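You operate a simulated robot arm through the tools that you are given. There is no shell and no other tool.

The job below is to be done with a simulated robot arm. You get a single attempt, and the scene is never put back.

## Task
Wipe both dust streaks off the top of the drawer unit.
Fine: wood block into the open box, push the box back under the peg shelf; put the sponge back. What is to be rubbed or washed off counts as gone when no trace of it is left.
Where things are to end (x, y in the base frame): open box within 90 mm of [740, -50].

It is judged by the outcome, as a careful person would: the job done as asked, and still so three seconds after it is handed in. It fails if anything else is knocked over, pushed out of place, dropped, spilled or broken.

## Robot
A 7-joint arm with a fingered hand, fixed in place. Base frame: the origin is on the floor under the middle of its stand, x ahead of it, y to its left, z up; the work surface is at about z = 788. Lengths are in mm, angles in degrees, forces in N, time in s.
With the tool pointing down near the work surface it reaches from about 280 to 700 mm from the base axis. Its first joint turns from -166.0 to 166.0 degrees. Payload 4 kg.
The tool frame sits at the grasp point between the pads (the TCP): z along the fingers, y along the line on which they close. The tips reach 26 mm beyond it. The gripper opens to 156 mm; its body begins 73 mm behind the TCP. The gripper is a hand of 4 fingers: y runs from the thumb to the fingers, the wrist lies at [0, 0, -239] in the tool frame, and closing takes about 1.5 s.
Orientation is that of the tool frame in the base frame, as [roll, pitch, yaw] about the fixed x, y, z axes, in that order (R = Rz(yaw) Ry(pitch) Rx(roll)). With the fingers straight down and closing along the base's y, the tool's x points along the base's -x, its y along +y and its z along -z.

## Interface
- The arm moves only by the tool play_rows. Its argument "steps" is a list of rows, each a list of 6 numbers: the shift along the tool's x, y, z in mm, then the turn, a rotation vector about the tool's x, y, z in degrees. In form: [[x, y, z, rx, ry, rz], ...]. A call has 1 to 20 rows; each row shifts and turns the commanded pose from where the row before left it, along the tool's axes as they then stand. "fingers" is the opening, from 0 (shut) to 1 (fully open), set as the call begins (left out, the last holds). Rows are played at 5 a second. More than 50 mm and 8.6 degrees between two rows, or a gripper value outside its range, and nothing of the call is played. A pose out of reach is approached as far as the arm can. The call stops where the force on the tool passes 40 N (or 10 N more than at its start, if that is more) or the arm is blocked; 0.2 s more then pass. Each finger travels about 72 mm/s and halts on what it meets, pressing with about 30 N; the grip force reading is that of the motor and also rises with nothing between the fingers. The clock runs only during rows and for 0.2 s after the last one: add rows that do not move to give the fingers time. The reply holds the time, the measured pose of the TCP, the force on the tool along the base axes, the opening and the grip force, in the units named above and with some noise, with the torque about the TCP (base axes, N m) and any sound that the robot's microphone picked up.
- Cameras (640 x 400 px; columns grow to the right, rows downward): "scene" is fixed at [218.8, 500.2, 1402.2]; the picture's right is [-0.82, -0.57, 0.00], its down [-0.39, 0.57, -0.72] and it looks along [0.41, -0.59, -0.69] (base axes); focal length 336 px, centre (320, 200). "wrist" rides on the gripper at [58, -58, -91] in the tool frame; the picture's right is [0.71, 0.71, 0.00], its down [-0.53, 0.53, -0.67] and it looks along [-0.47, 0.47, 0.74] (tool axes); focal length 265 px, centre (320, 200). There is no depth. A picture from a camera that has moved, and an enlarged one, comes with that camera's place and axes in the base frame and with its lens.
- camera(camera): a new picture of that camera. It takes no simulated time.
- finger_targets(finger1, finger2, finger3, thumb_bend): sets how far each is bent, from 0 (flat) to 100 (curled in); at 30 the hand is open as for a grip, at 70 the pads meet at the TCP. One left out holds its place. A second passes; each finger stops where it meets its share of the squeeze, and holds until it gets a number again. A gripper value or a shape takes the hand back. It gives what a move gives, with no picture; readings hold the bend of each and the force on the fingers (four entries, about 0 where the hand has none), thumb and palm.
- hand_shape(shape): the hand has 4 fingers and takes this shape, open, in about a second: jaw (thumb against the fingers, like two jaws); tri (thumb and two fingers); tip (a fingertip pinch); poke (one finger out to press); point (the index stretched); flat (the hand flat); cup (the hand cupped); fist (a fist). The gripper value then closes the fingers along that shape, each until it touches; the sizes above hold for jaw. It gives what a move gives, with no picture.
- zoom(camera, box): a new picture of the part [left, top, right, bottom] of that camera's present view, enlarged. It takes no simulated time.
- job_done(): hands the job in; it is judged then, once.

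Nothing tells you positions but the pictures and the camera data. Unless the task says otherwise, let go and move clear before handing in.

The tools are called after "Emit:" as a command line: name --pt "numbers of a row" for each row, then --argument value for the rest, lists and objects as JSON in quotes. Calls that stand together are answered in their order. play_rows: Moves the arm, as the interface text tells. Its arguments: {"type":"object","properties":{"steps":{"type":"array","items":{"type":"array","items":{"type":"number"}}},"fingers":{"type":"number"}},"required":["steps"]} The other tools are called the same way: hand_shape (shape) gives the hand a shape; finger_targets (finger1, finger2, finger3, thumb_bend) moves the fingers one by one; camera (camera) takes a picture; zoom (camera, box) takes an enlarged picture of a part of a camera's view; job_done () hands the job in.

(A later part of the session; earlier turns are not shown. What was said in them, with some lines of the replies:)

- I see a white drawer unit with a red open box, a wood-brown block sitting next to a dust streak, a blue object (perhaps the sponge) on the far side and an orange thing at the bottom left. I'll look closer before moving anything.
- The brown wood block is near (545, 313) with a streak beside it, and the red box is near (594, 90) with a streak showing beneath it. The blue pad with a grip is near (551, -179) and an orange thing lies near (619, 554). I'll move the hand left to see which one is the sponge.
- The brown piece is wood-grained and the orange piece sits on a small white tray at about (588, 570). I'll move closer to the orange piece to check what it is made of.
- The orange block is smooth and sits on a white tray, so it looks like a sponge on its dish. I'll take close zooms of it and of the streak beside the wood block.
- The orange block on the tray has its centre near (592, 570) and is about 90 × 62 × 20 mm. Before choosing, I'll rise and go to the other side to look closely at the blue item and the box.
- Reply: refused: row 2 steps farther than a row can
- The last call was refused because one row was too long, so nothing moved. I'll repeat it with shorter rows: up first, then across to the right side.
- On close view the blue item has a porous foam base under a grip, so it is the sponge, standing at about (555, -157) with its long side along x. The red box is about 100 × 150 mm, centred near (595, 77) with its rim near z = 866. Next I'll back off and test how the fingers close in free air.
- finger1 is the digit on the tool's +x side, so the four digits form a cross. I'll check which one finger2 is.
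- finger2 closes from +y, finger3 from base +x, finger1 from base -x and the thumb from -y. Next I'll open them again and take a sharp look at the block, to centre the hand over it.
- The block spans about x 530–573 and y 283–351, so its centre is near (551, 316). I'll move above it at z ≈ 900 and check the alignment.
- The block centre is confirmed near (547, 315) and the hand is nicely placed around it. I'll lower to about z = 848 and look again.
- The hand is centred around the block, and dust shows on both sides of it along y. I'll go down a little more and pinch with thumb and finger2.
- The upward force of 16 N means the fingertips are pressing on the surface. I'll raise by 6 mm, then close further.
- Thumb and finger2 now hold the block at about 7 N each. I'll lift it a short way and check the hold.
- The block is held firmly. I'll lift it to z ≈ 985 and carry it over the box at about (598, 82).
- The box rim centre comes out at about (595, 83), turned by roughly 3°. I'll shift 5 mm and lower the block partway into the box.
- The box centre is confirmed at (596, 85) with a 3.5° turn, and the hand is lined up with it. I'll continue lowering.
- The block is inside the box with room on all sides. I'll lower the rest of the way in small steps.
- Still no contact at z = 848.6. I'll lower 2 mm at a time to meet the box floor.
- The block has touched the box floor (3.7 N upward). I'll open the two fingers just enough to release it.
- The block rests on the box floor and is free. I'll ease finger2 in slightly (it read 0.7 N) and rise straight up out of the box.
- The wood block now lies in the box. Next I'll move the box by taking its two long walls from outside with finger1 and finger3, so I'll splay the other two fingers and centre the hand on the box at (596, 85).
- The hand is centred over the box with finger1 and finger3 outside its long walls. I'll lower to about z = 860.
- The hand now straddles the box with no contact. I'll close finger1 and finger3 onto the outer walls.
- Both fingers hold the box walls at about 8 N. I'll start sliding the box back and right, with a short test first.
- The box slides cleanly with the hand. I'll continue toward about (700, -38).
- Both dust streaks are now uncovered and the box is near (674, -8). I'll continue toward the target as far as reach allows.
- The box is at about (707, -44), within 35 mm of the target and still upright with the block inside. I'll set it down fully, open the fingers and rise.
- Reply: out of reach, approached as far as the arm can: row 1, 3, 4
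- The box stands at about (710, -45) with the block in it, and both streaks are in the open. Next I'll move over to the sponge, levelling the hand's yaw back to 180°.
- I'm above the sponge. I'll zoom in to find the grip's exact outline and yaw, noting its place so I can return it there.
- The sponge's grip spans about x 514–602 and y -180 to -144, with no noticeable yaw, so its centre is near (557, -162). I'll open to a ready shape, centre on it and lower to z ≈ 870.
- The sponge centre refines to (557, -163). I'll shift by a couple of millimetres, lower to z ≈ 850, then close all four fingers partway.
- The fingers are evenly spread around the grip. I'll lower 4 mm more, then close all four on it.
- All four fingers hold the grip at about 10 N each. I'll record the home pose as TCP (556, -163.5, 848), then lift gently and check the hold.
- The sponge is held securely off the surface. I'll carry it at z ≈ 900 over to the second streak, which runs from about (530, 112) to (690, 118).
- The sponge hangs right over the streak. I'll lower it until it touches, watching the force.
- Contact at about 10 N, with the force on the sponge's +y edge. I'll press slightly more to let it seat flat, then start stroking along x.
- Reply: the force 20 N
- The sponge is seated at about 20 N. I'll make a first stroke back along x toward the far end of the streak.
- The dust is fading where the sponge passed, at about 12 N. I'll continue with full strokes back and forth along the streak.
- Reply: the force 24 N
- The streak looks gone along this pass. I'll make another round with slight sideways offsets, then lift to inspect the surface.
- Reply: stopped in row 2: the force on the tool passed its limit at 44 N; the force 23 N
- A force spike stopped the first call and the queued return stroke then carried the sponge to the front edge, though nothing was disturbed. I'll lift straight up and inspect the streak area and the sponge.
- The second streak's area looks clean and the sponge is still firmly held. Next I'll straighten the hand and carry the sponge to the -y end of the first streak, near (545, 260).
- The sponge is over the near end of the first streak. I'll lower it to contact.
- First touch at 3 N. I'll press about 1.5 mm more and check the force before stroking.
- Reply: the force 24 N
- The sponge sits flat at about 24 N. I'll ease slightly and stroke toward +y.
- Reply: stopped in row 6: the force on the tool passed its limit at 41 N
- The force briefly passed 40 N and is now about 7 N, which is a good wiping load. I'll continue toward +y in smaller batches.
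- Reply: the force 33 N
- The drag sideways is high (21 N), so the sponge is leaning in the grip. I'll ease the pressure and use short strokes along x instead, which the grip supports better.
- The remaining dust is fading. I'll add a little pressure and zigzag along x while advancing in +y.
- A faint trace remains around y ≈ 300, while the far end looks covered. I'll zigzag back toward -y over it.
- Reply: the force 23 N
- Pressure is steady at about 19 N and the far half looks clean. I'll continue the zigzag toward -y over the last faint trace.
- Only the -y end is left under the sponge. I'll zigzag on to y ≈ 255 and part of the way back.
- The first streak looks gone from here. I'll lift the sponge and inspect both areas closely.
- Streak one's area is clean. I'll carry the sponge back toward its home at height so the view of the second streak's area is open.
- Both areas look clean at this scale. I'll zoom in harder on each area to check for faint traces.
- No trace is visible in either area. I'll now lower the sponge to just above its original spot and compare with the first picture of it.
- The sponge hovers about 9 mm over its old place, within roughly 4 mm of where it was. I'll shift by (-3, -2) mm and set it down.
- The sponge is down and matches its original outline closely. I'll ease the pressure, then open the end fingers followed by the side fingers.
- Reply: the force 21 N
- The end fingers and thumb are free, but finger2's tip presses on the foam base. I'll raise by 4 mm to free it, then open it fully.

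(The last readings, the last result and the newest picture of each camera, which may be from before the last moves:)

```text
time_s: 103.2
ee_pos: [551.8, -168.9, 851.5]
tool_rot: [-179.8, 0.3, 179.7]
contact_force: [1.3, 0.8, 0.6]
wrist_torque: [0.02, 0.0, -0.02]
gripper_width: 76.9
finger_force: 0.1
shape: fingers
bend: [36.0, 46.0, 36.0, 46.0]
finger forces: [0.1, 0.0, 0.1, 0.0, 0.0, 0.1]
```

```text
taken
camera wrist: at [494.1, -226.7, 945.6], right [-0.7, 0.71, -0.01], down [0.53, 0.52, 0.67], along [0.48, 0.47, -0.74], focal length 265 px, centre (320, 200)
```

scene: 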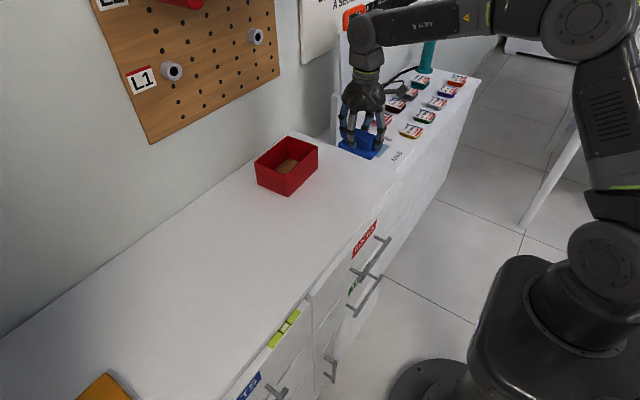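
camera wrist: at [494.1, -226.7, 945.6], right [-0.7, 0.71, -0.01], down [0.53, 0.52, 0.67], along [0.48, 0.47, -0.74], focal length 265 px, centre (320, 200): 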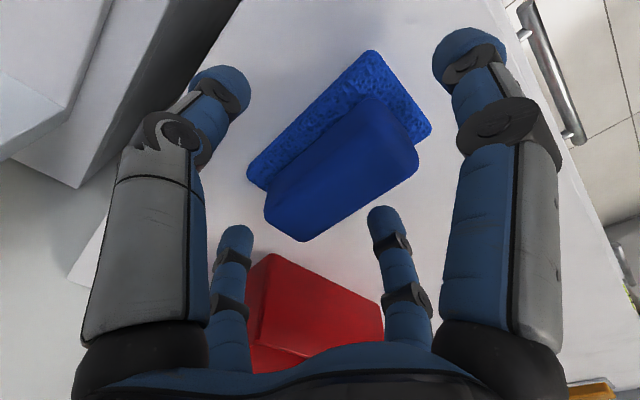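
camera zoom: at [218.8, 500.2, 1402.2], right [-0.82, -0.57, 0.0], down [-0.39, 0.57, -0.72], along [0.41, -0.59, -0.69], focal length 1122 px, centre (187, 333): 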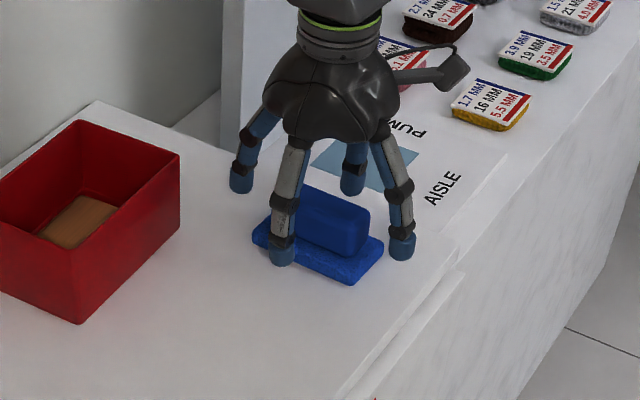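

All fingers are clear and the sponge sits flat in its old place. I'll rise straight up and back away.

Emit:
play_rows --pt "0 0 -15 0 0 0" --pt "0 0 -25 0 0 0" --pt "0 0 -30 0 0 0" --pt "0 0 -40 0 0 0" --pt "20 0 -40 0 0 0" --pt "30 0 -30 0 0 0" --pt "40 0 0 0 0 0" --pt "0 0 0 0 0 0"

Emit:
camera --camera "scene"

Emit:
zoom --camera "scene" --box '[240, 110, 420, 260]'

Emit:
zoom --camera "scene" --box '[325, 135, 405, 195]'

Emit:
camera --camera "wrist"

```text
time_s: 105.0
ee_pos: [460.4, -166.9, 1034.1]
tool_rot: [-179.9, 0.3, 179.7]
contact_force: [-1.0, -0.2, 0.8]
wrist_torque: [0.01, 0.02, -0.01]
gripper_width: 77.1
finger_force: 0.1
shape: fingers
bend: [36.0, 46.0, 36.0, 46.0]
finger forces: [0.1, 0.0, 0.0, 0.0, 0.0, 0.0]
```

```text
taken
```

scene: 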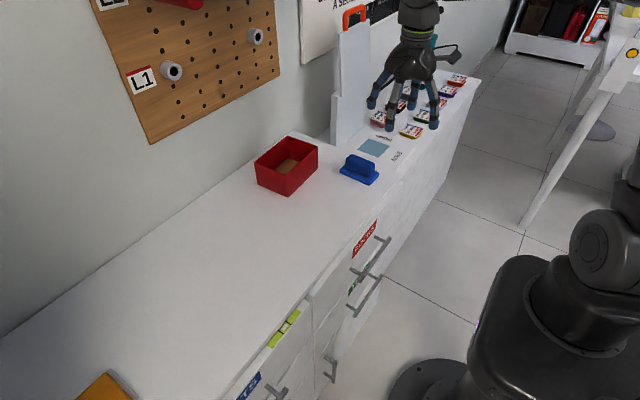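

```text
2.67 times, centred on (330, 185) of scene
camera zoom: at [218.8, 500.2, 1402.2], right [-0.82, -0.57, 0.0], down [-0.39, 0.57, -0.72], along [0.41, -0.59, -0.69], focal length 897 px, centre (293, 240)
```

zoom: 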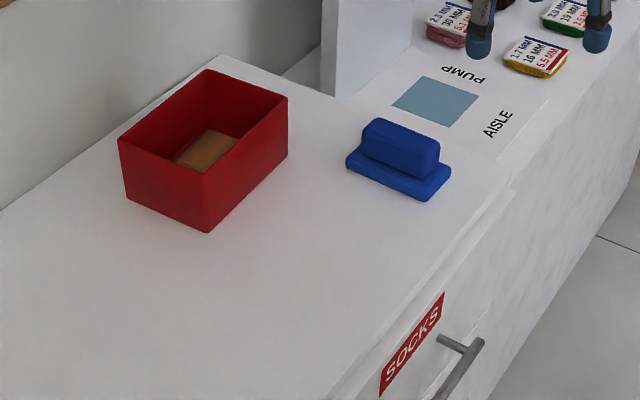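

```text
6.67 times, centred on (365, 165) of scene
camera zoom: at [218.8, 500.2, 1402.2], right [-0.82, -0.57, 0.0], down [-0.39, 0.57, -0.72], along [0.41, -0.59, -0.69], focal length 2243 px, centre (20, 433)
```

zoom: 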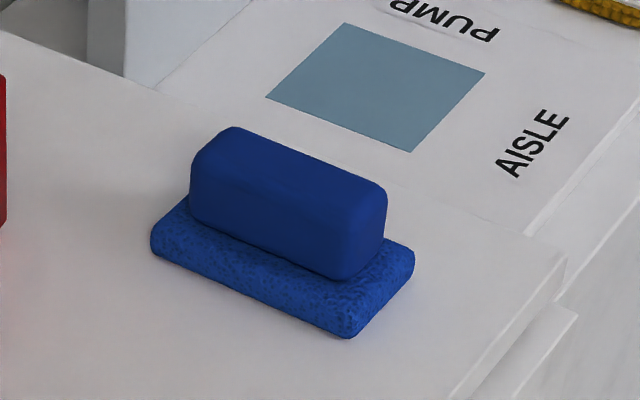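

```text
taken
camera wrist: at [402.0, -224.9, 1127.6], right [-0.7, 0.71, -0.01], down [0.53, 0.52, 0.67], along [0.48, 0.47, -0.74], focal length 265 px, centre (320, 200)
```

wrist: 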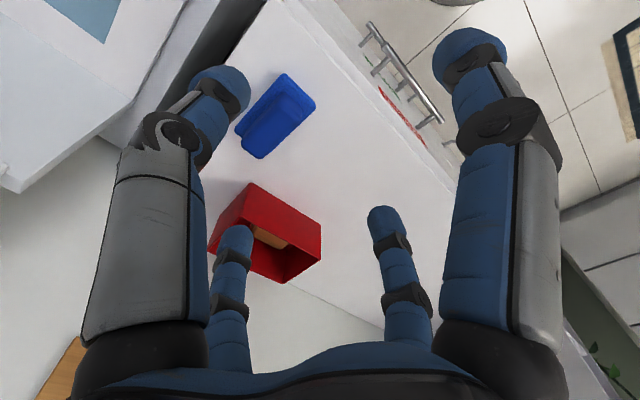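

The sponge is back within about 4 mm of its place and the box holds the block. I'll check the wiped areas with the wrist camera from close by.

Emit:
play_rows --pt "0 40 0 0 0 0" --pt "0 40 0 0 0 0" --pt "0 40 0 0 0 0" --pt "0 40 0 0 0 0" --pt "0 0 0 0 0 0"

Emit:
camera --camera "wrist"

Emit:
zoom --camera "wrist" --box '[230, 100, 430, 240]'

```text
time_s: 106.2
ee_pos: [460.3, -6.6, 1031.0]
tool_rot: [-179.9, 0.3, 179.6]
contact_force: [-0.3, -0.2, -0.4]
wrist_torque: [0.03, -0.01, -0.02]
gripper_width: 77.2
finger_force: 0.1
shape: fingers
bend: [36.0, 46.0, 36.0, 46.0]
finger forces: [0.0, 0.0, 0.0, 0.1, 0.0, 0.0]
```

```text
taken
camera wrist: at [401.8, -65.2, 1125.1], right [-0.7, 0.71, -0.01], down [0.53, 0.52, 0.67], along [0.48, 0.47, -0.74], focal length 265 px, centre (320, 200)
```

wrist: 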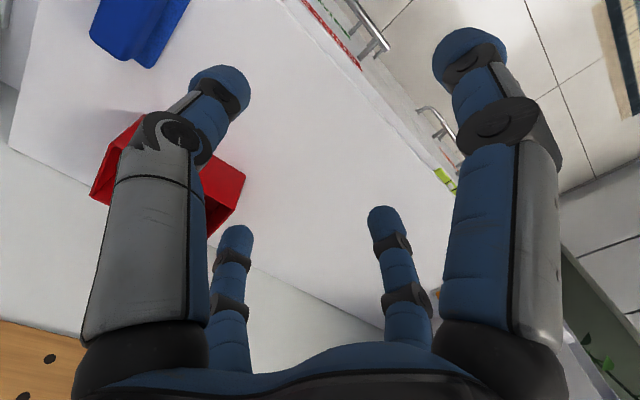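

```text
2.86 times, centred on (330, 170) of wrist
camera zoom: at [401.8, -65.2, 1125.1], right [-0.7, 0.71, -0.01], down [0.53, 0.52, 0.67], along [0.48, 0.47, -0.74], focal length 758 px, centre (291, 286)
```

zoom: 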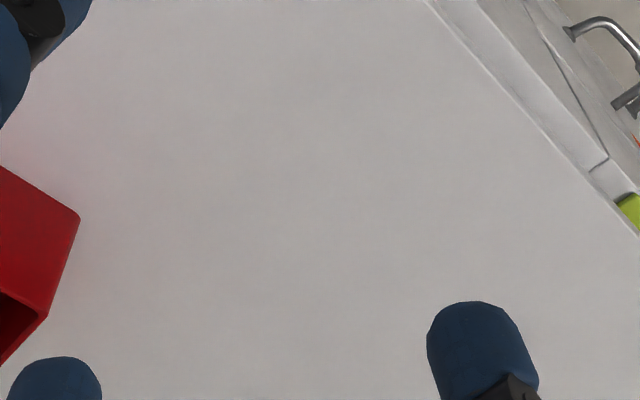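

The second streak's area is clean at this range. I'll check the first streak's area the same way.

Emit:
play_rows --pt "10 40 0 0 0 0" --pt "10 40 0 0 0 0" --pt "10 40 0 0 0 0" --pt "10 40 0 0 0 0" --pt "0 30 0 0 0 0" --pt "0 0 0 0 0 0"

Emit:
camera --camera "wrist"

Emit:
zoom --camera "wrist" --box '[220, 60, 420, 220]'

Emit:
camera --camera "scene"

```text
time_s: 107.7
ee_pos: [425.7, 183.1, 1031.8]
tool_rot: [-179.9, 0.2, 179.6]
contact_force: [-0.7, -0.4, -0.1]
wrist_torque: [-0.03, 0.0, 0.02]
gripper_width: 76.9
finger_force: 0.2
shape: fingers
bend: [36.0, 46.0, 36.0, 46.0]
finger forces: [0.0, 0.1, 0.0, 0.1, 0.0, 0.0]
```

```text
taken
camera wrist: at [366.7, 124.4, 1124.2], right [-0.7, 0.71, -0.01], down [0.53, 0.52, 0.67], along [0.48, 0.47, -0.74], focal length 265 px, centre (320, 200)
```

wrist: 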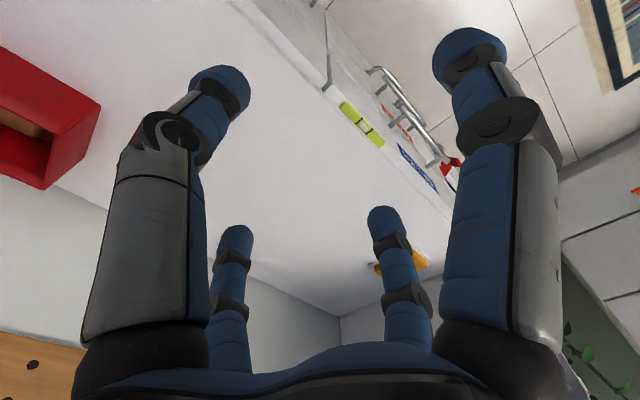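

```text
2.50 times, centred on (320, 140) of wrist
camera zoom: at [366.7, 124.4, 1124.2], right [-0.7, 0.71, -0.01], down [0.53, 0.52, 0.67], along [0.48, 0.47, -0.74], focal length 664 px, centre (320, 350)
```

zoom: 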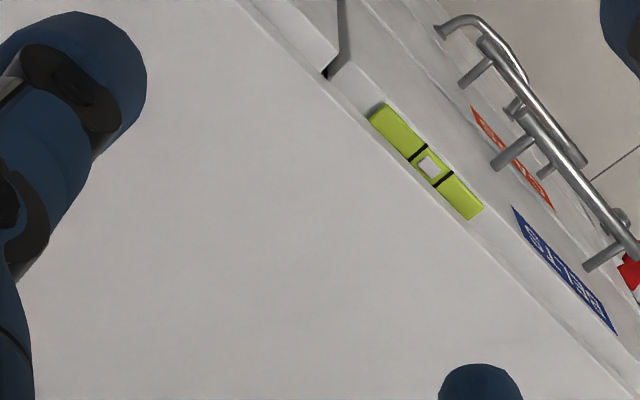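

```text
taken
```

scene: 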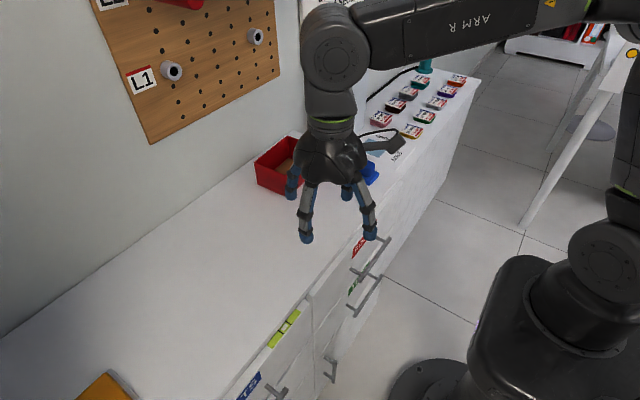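

Both dust streaks are gone with no visible trace. The wood block lies in the box at about (710, -45), the sponge is back in its place, and the level and the other items I could see are undisturbed. The hand is empty and clear, so I'm handing the job in.

Emit:
job_done

```text
The job is handed in.
```

The top of the drawer unit is wiped and I've handed the job in. The reply confirmed it was received but did not say whether it passed.

- **Dust:** neither streak shows any trace in close views from both cameras.
- **Wood block and box:** the block lies in the red box. I slid the box back to about (710, -45), roughly 30 mm from the target and within the 90 mm allowed.
- **Sponge:** I took the blue foam block with the grip to be the sponge and left the orange block on the white tray alone. The sponge is back where it stood, within about 4 mm.
- **Force limit:** during wiping, the force passed the 40 N limit twice and the arm stopped. The first time, a stroke I had already queued carried the sponge out to the front edge of the unit. I saw nothing shifted or damaged afterwards.

The hand is empty and clear of everything.
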